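You operate a simulated robot arm through the tools that you are given. There is no shell and no other tool. Be economical: measure what you need, move in short steps, check, and stop when the job is done.

Carry out the task below with a simulated robot arm. There is one attempt and no reset: what you move stays moved.

TASK
Take the sanding block from the top of the steel counter and put it on the yellow flange cover there.

It is judged by the outcome, as a careful person would: the job done as asked, and still so three seconds after it is handed in. It fails if anything else is knocked over, pushed out of place, dropped, spilled or broken.

THE ROBOT
A 6-joint arm with a two-finger parallel gripper, fixed in place. Base frame: the origin is at the foot of the arm, x ahead of it, y to its left, z up; the work surface is at about z = 0.84. Lengths are in m, angles in rad, forces in N, time in s.
With the tool pointing down near the work surface it reaches from about 0.26 to 0.68 m from the base axis. Its first joint turns from -1.152 to 1.152 rad. Payload 2.9 kg.
Tool frame: the origin (TCP) lies between the finger pads and is the grasp point; the fingertips stand 0.03 m ahead of it; z points along the fingers, y is the line along which they close. The gripper opens to 0.11 m. The fingers are 0.02 m wide and 0.01 m thick; the gripper's body (0.048 by 0.112 m) begins 0.055 m behind the TCP.
Orientation is that of the tool frame in the base frame, as [roll, pitch, yaw] about the fixed x, y, z axes, in that order (R = Rz(yaw) Ry(pitch) Rx(roll)). With the fingers straight down and closing along the base's y, the tool's x points along the base's -x, its y along +y and its z along -z.

THE INTERFACE
- The arm moves only by the tool jog_arm. Its argument "increments" is a list that holds one entry, the list of rows, each a list of 7 numbers: the opening, from 0 (shut) to 1 (fully open), then the shift along the base's x, y, z in m, then the turn, a rotation vector about the base's x, y, z in rad. In form: [[[hand, tx, ty, tz, ax, ay, az], ...]]. A call has 1 to 12 rows; each row is the pose to reach, as a shift and turn from the pose commanded when the call began. A row lasts 0.2 s, in which the tool goes at most 0.05 m and 0.15 rad; a call with a longer step from one row to the next is refused whole, and so is a gripper value outside its range. A pose out of reach is approached as far as the arm can. The call stops where the force on the tool passes 40 N (or 10 N more than at its start, if that is more) or the arm is blocked; 0.2 s more then pass. The fingers move at their own pace (about 0.108 m/s each) and stop on an object; they squeeze with about 26 N. The grip force told is the motor's: it shows also when the fingers shut on nothing. Time passes only in rows, and 0.2 s behind the last, so rows that repeat a pose let the fingers close. It gives the time, the measured TCP pose, the force on the tool (base axes), the opening and the grip force at its end, in the units of the frame above (readings bear some noise), and new pictures: "show" is both (left out), scene, wrist or none.
- Cameras (640 x 400 px; columns grow to the right, rows downward): "scene" is fixed at [0.0586, 0.4175, 1.4046]; the picture's right is [-0.91, -0.42, 0.00], its down [-0.15, 0.33, -0.93] and it looks along [0.39, -0.84, -0.36] (base axes); focal length 353 px, centre (320, 200). "wrist" rides on the gripper at [-0.036, 0, -0.057] in the tool frame; the picture's right is [0.00, -1.00, 0.00], its down [0.97, 0.00, -0.24] and it looks along [0.24, 0.00, 0.97] (tool axes); focal length 218 px, centre (320, 200).
- measure_at(camera, pixels): for up to 12 pixels [column, row] of the newest picture of that camera ("zoom" is the newest enlarged one), the place [x, y, z] in the base frame of the surface seen there, good to about 0.003 m. No time passes.
- enlarge(camera, box): a new picture of the part [left, top, right, bottom] of that camera's present view, enlarged. No time passes.
- sign_off(): hands the job in; it is judged then, once.

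Work in short steps. Measure before you move; look again where a grasp or a placing could have gone wrong, and mend it. You have 60 turns and 120 pictures in all, the two below and enlarged ones among them. Open the gripper and draw the arm clear of the work before you hand the job in, unless the task says otherwise; then end with one line.

The tools are called after "Request:" as name(argument=value, ...) on one line, values as JSON. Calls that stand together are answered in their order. jog_arm: Moves the arm, as the interface text tells. Its arguments: {"type":"object","properties":{"increments":{"type":"array"},"show":{"type":"string","enum":["both","scene","wrist","none"]}},"required":["increments"]} The other tools are called the same way: measure_at (camera, pixels) gives the place of the surface under pixels of a picture; enlarge (camera, box) takes an enlarged picture of a part of a camera's view; sign_off () hands the job in.

At the start:

```text
time: 0.0
position: [0.4379, -0.2566, 1.0913]
tool_rot: [-3.141, -0.001, -3.142]
contact_force: [0.2, 0.0, -0.1]
width: 0.1101
grasp_force: 0.1
```

scene: 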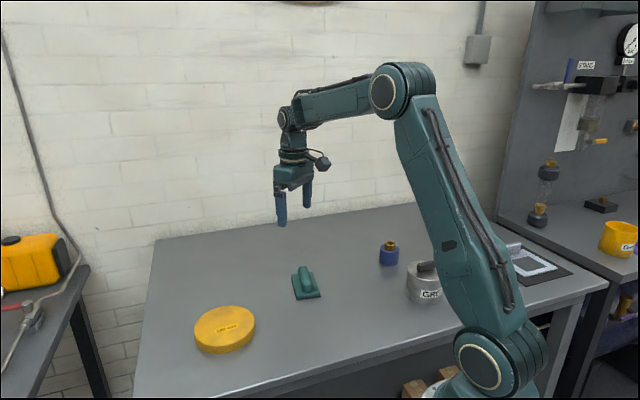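
wrist: 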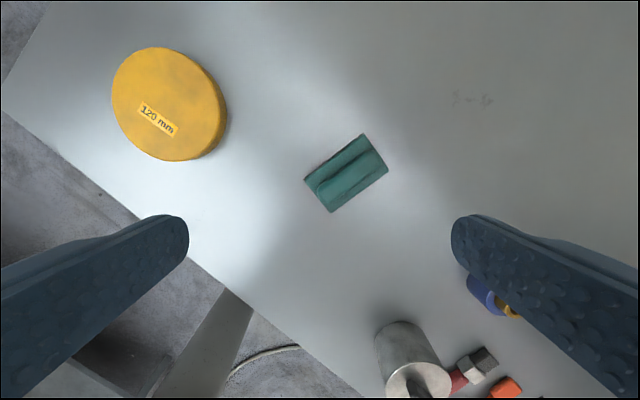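

The green sanding block is at scene (306,285) / wrist (346,172), the yellow cover at scene (225,330) / wrist (168,104). I'll enlarge and measure.

Request:
enlarge(camera="wrist", box=[266, 122, 426, 222])

Request:
enlarge(camera="scene", box=[180, 250, 340, 350])

Request:
measure_at(camera="wrist", pixels=[[305, 180], [332, 212], [363, 134], [388, 168], [345, 172], [325, 187], [368, 153], [168, 104], [115, 80], [215, 130], [185, 60], [150, 150]])

```text
4.00 times, centred on (346, 172) of wrist
```

zoom: 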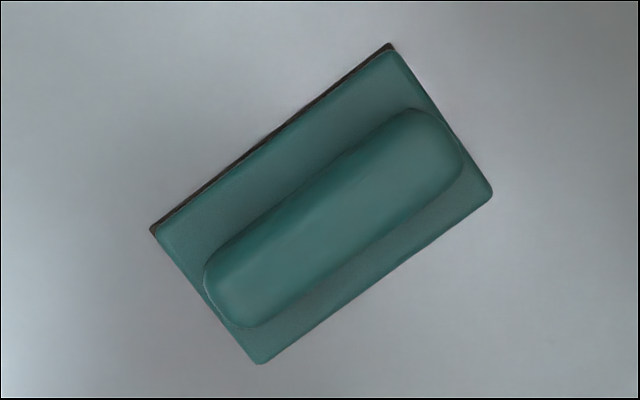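

```text
4.00 times, centred on (260, 300) of scene
```

zoom: 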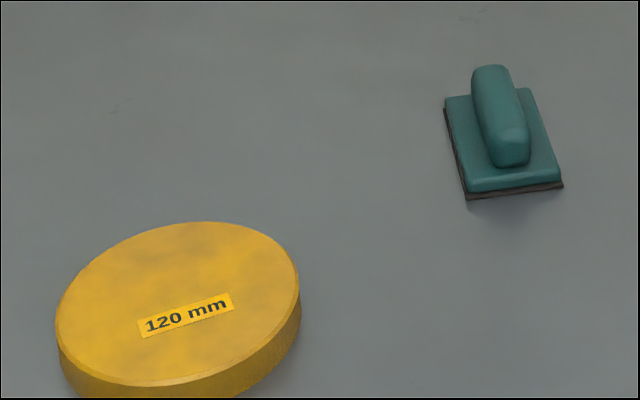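

```text
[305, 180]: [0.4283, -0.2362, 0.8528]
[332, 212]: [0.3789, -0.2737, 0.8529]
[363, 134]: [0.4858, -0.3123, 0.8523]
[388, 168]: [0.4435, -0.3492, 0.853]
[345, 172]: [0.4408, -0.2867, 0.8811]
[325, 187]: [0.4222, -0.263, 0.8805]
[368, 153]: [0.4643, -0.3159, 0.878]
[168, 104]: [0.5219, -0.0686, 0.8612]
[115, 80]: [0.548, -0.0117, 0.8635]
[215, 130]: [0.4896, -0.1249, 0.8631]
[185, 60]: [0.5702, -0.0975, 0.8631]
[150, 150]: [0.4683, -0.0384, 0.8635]
```

The block's handle runs at about -53° in plan, so I'll turn the tool by -0.92 rad to close across it. I'll hover above the block and look again.

Request:
jog_arm(increments=[[[1, 0, -0.005, -0.01, 0, 0, -0.14], [1, 0, -0.01, -0.02, 0, 0, -0.28], [1, 0, -0.015, -0.04, 0, 0, -0.42], [1, 0, -0.02, -0.05, 0, 0, -0.56], [1, 0, -0.025, -0.07, 0, 0, -0.7], [1, 0, -0.03, -0.08, 0, 0, -0.84], [1, 0, -0.034, -0.09, 0, 0, -0.923], [1, 0, -0.034, -0.09, 0, 0, -0.923]]])

```text
time: 1.8
position: [0.439, -0.2898, 1.0022]
tool_rot: [3.141, 0.0, 2.217]
contact_force: [-0.2, -0.4, 1.0]
width: 0.1096
grasp_force: 0.1
```

scene: 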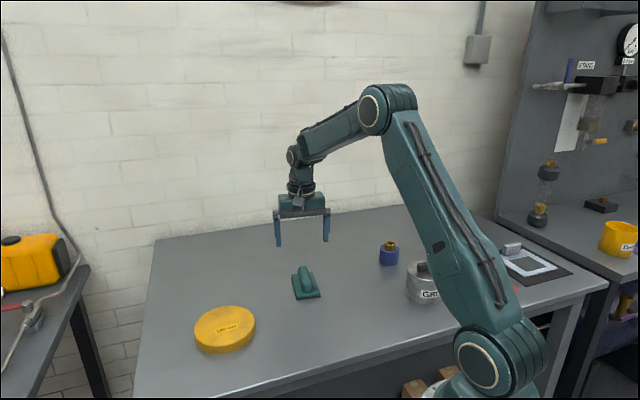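
wrist: 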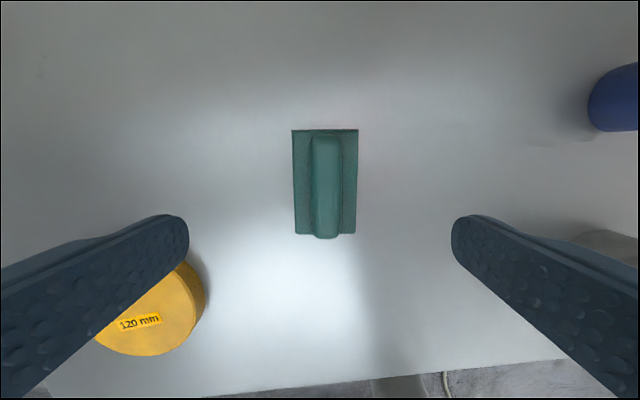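

The block is now aligned with the tool at (325,183). I measure the handle and base before descending.

Request:
measure_at(camera="wrist", pixels=[[326, 145], [326, 185], [326, 225], [316, 185], [336, 185], [295, 133], [356, 133], [298, 231], [353, 231], [301, 185], [351, 185]])

```text
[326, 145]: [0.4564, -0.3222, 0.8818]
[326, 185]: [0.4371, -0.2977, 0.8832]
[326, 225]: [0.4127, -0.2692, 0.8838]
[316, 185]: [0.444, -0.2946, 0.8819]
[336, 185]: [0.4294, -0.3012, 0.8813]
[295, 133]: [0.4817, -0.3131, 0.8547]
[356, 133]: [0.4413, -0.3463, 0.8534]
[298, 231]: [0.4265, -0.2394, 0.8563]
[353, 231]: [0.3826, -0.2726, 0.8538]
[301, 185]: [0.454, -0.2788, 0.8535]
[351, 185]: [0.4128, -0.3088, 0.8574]
```

The handle centre is (0.434, -0.294), its top is at 0.883 and the base's top at 0.855. I descend to TCP z ≈ 0.888, so the fingertips (0.858) stay just above the base.

Request:
jog_arm(increments=[[[1, -0.004, -0.0035, -0.03, 0, 0, 0], [1, -0.004, -0.0035, -0.06, 0, 0, 0], [1, -0.004, -0.0035, -0.085, 0, 0, 0], [1, -0.004, -0.0035, -0.1, 0, 0, 0], [1, -0.004, -0.0035, -0.113, 0, 0, 0], [1, -0.004, -0.0035, -0.113, 0, 0, 0]]])

```text
time: 3.2
position: [0.4344, -0.295, 0.8902]
tool_rot: [3.141, 0.001, 2.218]
contact_force: [-0.4, -0.1, 0.5]
width: 0.1097
grasp_force: 0.0
```

scene: 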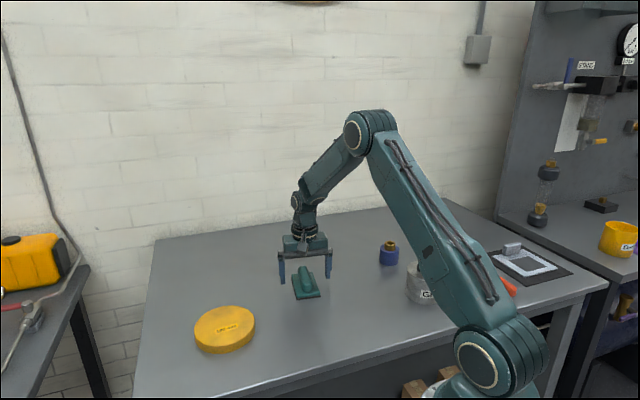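
wrist: 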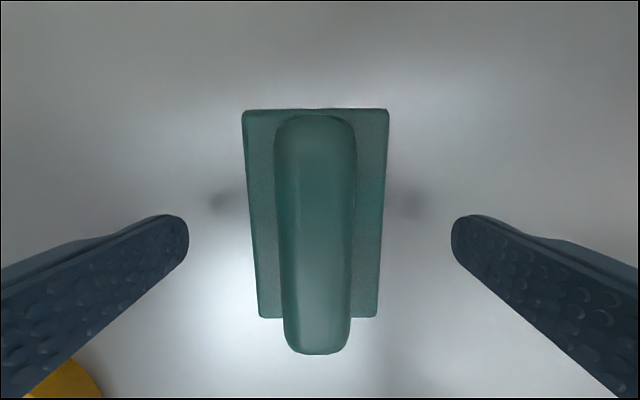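

The handle is centred between the fingers, with TCP z 0.890. I close on it.

Request:
jog_arm(increments=[[[0.6, 0, 0, -0.001, 0, 0, 0], [0.3, 0, 0, -0.001, 0, 0, 0], [0, 0, 0, -0.001, 0, 0, 0], [0, 0, 0, -0.001, 0, 0, 0], [0, 0, 0, -0.001, 0, 0, 0]]])

```text
time: 4.4
position: [0.4339, -0.294, 0.8884]
tool_rot: [-3.142, -0.001, 2.218]
contact_force: [0.7, 0.4, -0.3]
width: 0.0277
grasp_force: 26.4
```

scene: 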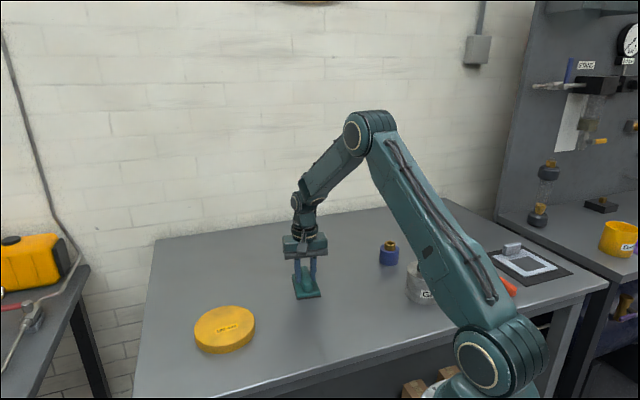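
wrist: 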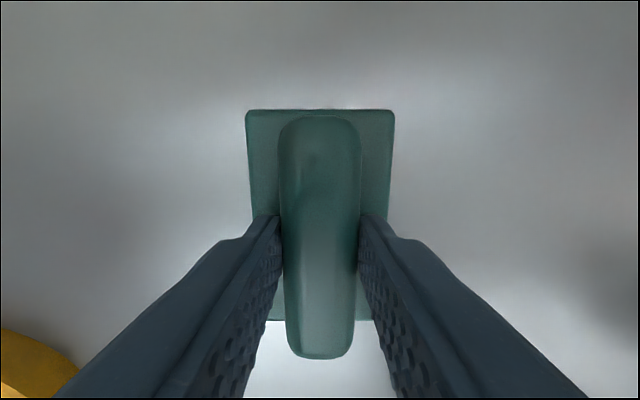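

Gripped (width 0.028, 26 N). I lift straight up 0.08 m, and measure the cover's rim in the scene picture.

Request:
jog_arm(increments=[[[0, 0, 0, 0.015, 0, 0, 0], [0, 0, 0, 0.035, 0, 0, 0], [0, 0, 0, 0.06, 0, 0, 0], [0, 0, 0, 0.08, 0, 0, 0], [0, 0, 0, 0.08, 0, 0, 0]]])

Request:
enlarge(camera="scene", box=[180, 260, 340, 360])

Request:
measure_at(camera="zoom", pixels=[[60, 285], [294, 235], [195, 184], [165, 343], [110, 210], [255, 320], [180, 262]])

```text
time: 5.6
position: [0.4351, -0.2933, 0.9695]
tool_rot: [3.141, 0.0, 2.218]
contact_force: [1.0, -0.5, -1.3]
width: 0.0269
grasp_force: 26.5
```

scene: 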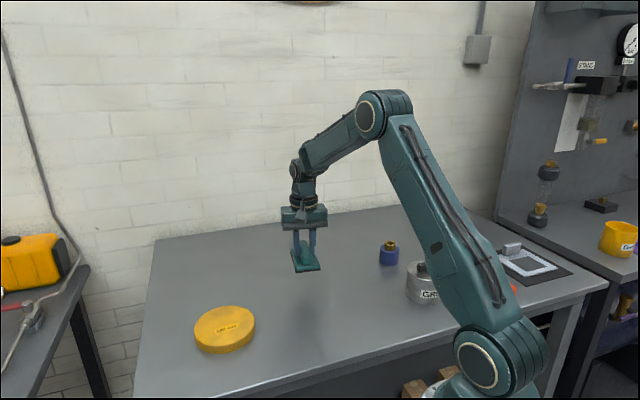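
wrist: 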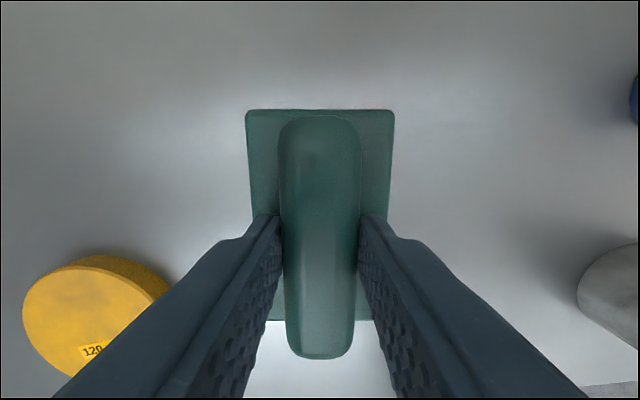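

```text
4.00 times, centred on (260, 310) of scene
```

zoom: 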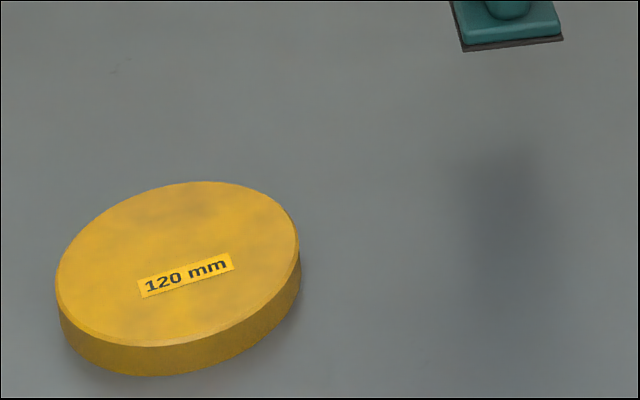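

```text
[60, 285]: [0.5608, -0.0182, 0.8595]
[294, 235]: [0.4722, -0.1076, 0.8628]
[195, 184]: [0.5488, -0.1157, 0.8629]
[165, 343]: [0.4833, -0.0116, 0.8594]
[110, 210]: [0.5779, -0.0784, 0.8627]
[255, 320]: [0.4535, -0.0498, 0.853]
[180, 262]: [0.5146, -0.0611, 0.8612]
```

The lift is clean. The cover's centre is about (0.517, -0.065) with its top at z 0.862, so I carry the block level over it.

Request:
jog_arm(increments=[[[0, 0.006, 0.016, 0, 0, 0, 0], [0, 0.016, 0.046, 0, 0, 0, 0], [0, 0.027, 0.076, 0, 0, 0, 0], [0, 0.038, 0.106, 0, 0, 0, 0], [0, 0.049, 0.136, 0, 0, 0, 0], [0, 0.06, 0.166, 0, 0, 0, 0], [0, 0.071, 0.196, 0, 0, 0, 0], [0, 0.079, 0.217, 0, 0, 0, 0], [0, 0.083, 0.229, 0, 0, 0, 0], [0, 0.083, 0.229, 0, 0, 0, 0]]])

Request:
measure_at(camera="scene", pixels=[[270, 345], [180, 300], [300, 320]])

Request:
enlarge(camera="scene", box=[145, 250, 305, 350])

```text
time: 7.8
position: [0.5182, -0.066, 0.9671]
tool_rot: [-3.14, 0.0, 2.219]
contact_force: [-0.2, -0.9, -1.1]
width: 0.0274
grasp_force: 26.1
```

scene: 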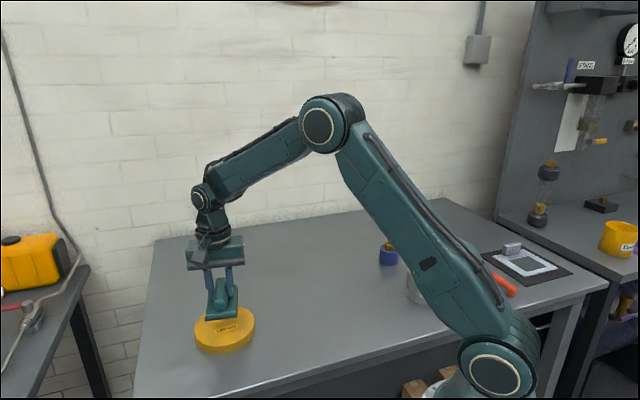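
wrist: 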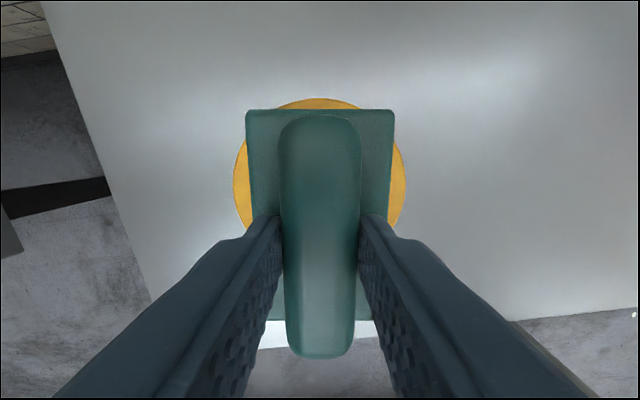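

```text
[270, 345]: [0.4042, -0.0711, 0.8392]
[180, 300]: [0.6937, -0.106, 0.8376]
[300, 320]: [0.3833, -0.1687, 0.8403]
```

```text
4.00 times, centred on (225, 300) of scene
```

zoom: 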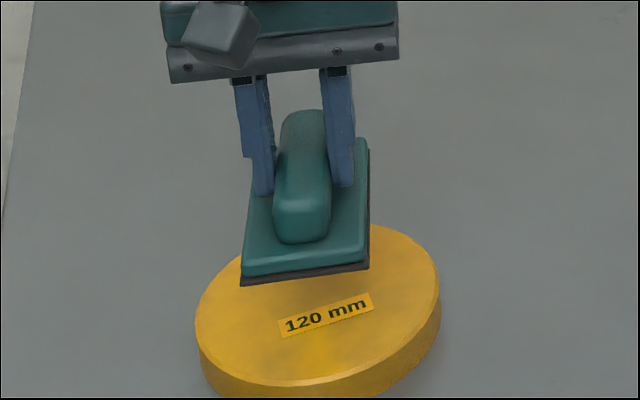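

The block is centred over the cover and held level. Contact should come at TCP z ≈ 0.912; I go down to about 0.917 first.

Request:
jog_arm(increments=[[[0, -0.001, 0.001, -0.02, 0, 0, 0], [0, -0.001, 0.001, -0.037, 0, 0, 0], [0, -0.001, 0.001, -0.047, 0, 0, 0], [0, -0.001, 0.001, -0.051, 0, 0, 0], [0, -0.001, 0.001, -0.051, 0, 0, 0]]])

Request:
enlarge(camera="scene", box=[145, 265, 305, 365])

```text
time: 9.0
position: [0.5157, -0.0649, 0.9165]
tool_rot: [-3.142, 0.0, 2.218]
contact_force: [0.6, 0.2, -1.2]
width: 0.0275
grasp_force: 25.5
```

scene: 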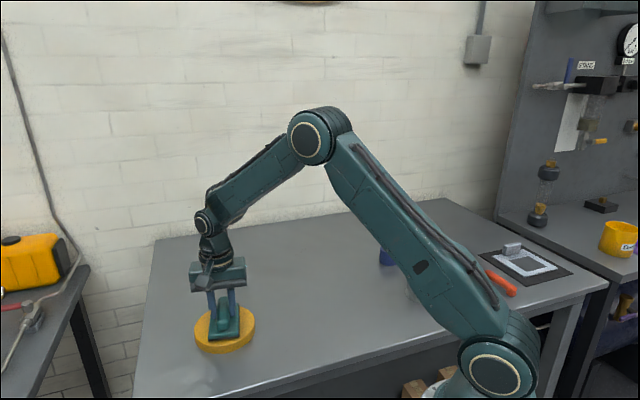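
wrist: 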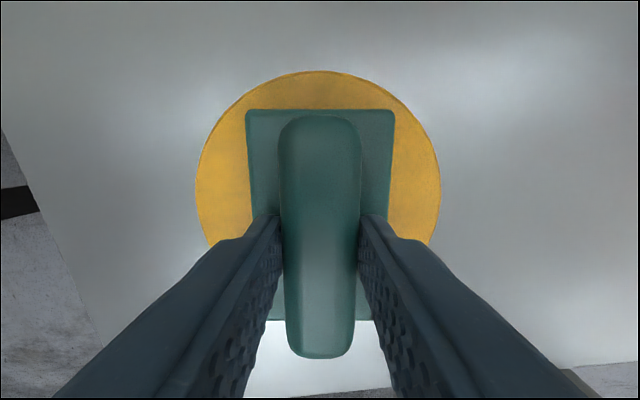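

```text
4.00 times, centred on (225, 315) of scene
```

zoom: 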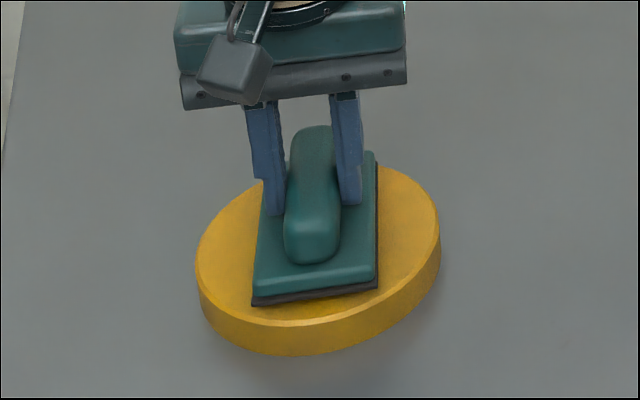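

The force is still clear of contact, and the block looks a few mm off toward the near rim. I measure the block's and cover's edges to correct this.

Request:
measure_at(camera="wrist", pixels=[[320, 75], [200, 190], [436, 190], [240, 104], [400, 104], [250, 114], [390, 114], [320, 111]])

Request:
measure_at(camera="zoom", pixels=[[258, 288], [374, 278], [252, 304], [377, 287], [203, 285], [300, 322], [434, 240], [400, 172]])

```text
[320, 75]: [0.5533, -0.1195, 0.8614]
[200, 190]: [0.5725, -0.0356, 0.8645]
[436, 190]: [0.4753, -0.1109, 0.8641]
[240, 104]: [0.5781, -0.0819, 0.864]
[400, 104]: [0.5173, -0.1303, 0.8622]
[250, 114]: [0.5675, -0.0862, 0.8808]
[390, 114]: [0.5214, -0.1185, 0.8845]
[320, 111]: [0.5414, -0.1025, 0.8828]
```

```text
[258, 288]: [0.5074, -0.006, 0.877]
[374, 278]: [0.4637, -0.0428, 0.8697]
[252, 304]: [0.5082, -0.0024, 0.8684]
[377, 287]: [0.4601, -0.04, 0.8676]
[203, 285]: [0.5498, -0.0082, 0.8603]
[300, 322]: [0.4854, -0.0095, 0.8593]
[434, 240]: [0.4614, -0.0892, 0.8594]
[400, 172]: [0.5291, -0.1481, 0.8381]
```

The block's centre is about (0.5145, -0.062) and the cover's about (0.518, -0.067). I shift by (+0.0035, -0.005) and lower gently to contact.

Request:
jog_arm(increments=[[[0, 0.002, -0.003, 0, 0, 0, 0], [0, 0.0035, -0.005, 0, 0, 0, 0], [0, 0.0035, -0.005, -0.002, 0, 0, 0], [0, 0.0035, -0.005, -0.004, 0, 0, 0], [0, 0.0035, -0.005, -0.005, 0, 0, 0], [0, 0.0035, -0.005, -0.005, 0, 0, 0]]])

Request:
enlarge(camera="scene", box=[145, 265, 305, 365])

```text
time: 10.4
position: [0.5189, -0.0692, 0.9111]
tool_rot: [-3.141, 0.0, 2.22]
contact_force: [0.3, 0.5, -1.9]
width: 0.0271
grasp_force: 25.5
```

scene: 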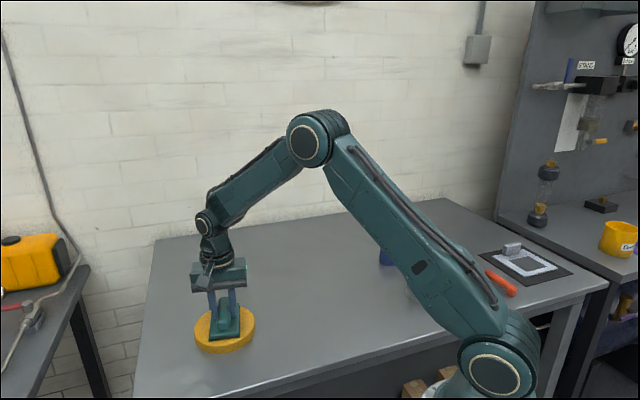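
wrist: 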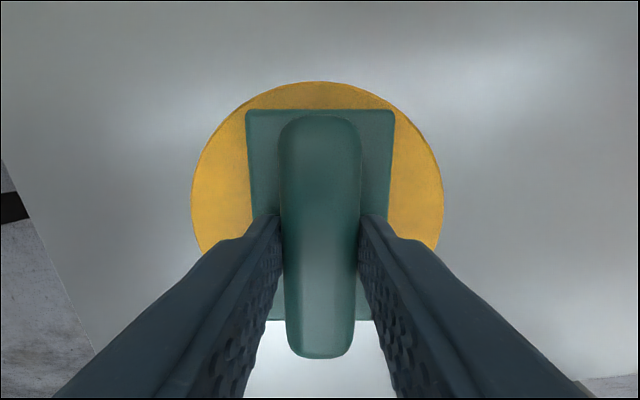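

```text
4.00 times, centred on (225, 315) of scene
```

zoom: 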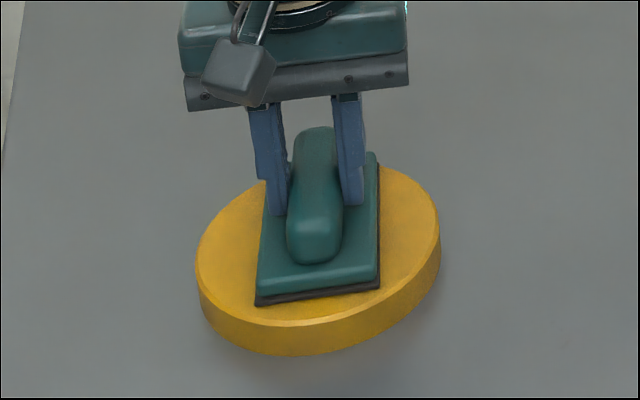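

Well centred now, with no contact load yet (-1.9 N is just weight). I lower in 1 mm steps.

Request:
jog_arm(increments=[[[0, 0, 0, -0.001, 0, 0, 0], [0, 0, 0, -0.001, 0, 0, 0]]], show="none")

```text
time: 11.0
position: [0.5194, -0.0702, 0.9113]
tool_rot: [-3.14, 0.001, 2.219]
contact_force: [0.2, 0.6, -1.6]
width: 0.0273
grasp_force: 25.8
```

Request:
jog_arm(increments=[[[0, 0, 0, -0.001, 0, 0, 0], [0, 0, 0, -0.001, 0, 0, 0]]], show="none")

```text
time: 11.6
position: [0.5208, -0.0686, 0.9114]
tool_rot: [3.141, 0.001, 2.218]
contact_force: [-0.8, -0.8, 2.1]
width: 0.0275
grasp_force: 26.4
```

The force turned from -1.6 to +2.1 N, so the block rests on the cover. I open and hold.

Request:
jog_arm(increments=[[[0.4, 0, 0, 0, 0, 0, 0], [0.7, 0, 0, 0, 0, 0, 0], [0.7, 0, 0, 0, 0, 0, 0], [0.7, 0, 0, 0, 0, 0, 0]]])

```text
time: 12.6
position: [0.5187, -0.0699, 0.9099]
tool_rot: [-3.142, 0.0, 2.218]
contact_force: [-0.6, -0.1, -0.4]
width: 0.0769
grasp_force: 0.3
```

scene: 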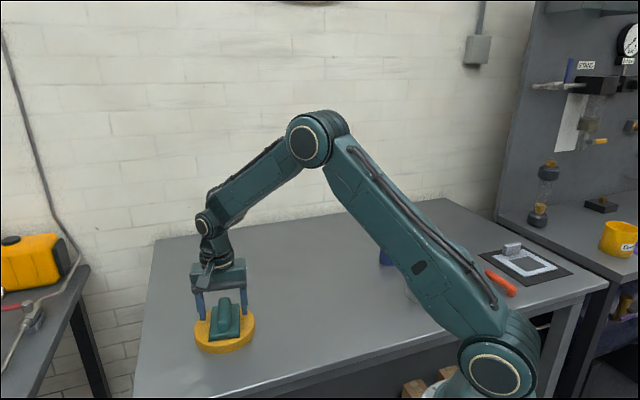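
wrist: 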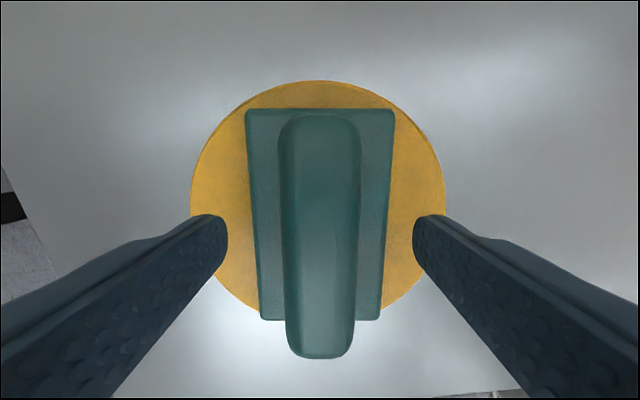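

The block is free and sits on the cover. I raise the arm straight up and clear.

Request:
jog_arm(increments=[[[0.7, 0, 0, 0.02, 0, 0, 0], [0.7, 0, 0, 0.05, 0, 0, 0], [0.9, 0, 0, 0.09, 0, 0, 0], [1, 0, 0, 0.13, 0, 0, 0], [1, -0.02, -0.03, 0.16, 0, 0, 0], [1, -0.04, -0.07, 0.18, 0, 0, 0], [1, -0.05, -0.11, 0.18, 0, 0, 0], [1, -0.05, -0.11, 0.18, 0, 0, 0]]])

Request:
enlarge(camera="scene", box=[145, 265, 305, 365])

```text
time: 14.4
position: [0.469, -0.1809, 1.0913]
tool_rot: [-3.141, -0.001, 2.222]
contact_force: [-0.4, -0.4, 0.1]
width: 0.11
grasp_force: 0.0
```

scene: 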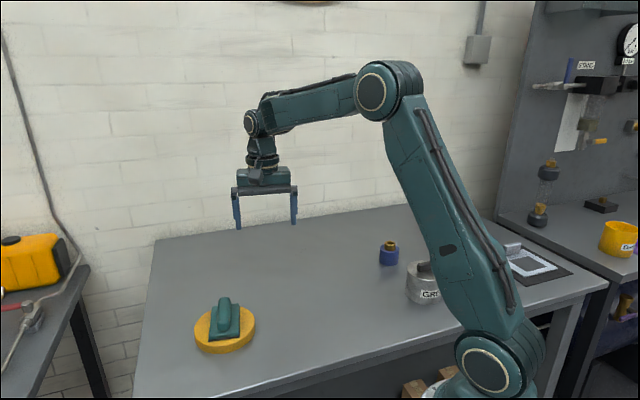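
wrist: 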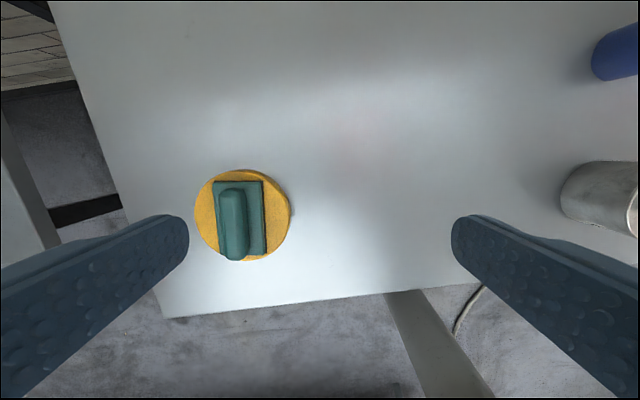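

```text
4.00 times, centred on (225, 315) of scene
```

zoom: 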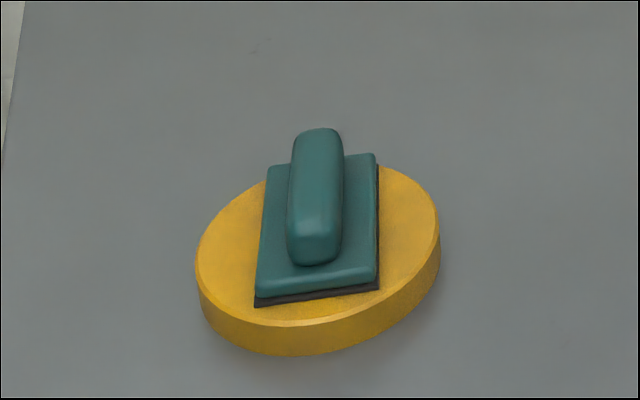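

The block rests flat on the cover, the cover hasn't moved, and the arm is clear with the gripper open. I hand the job in.

Request:
sign_off()

```text
The job is handed in.
```

The sanding block is sitting flat on the yellow flange cover, nothing else was moved, and I've handed the job in.
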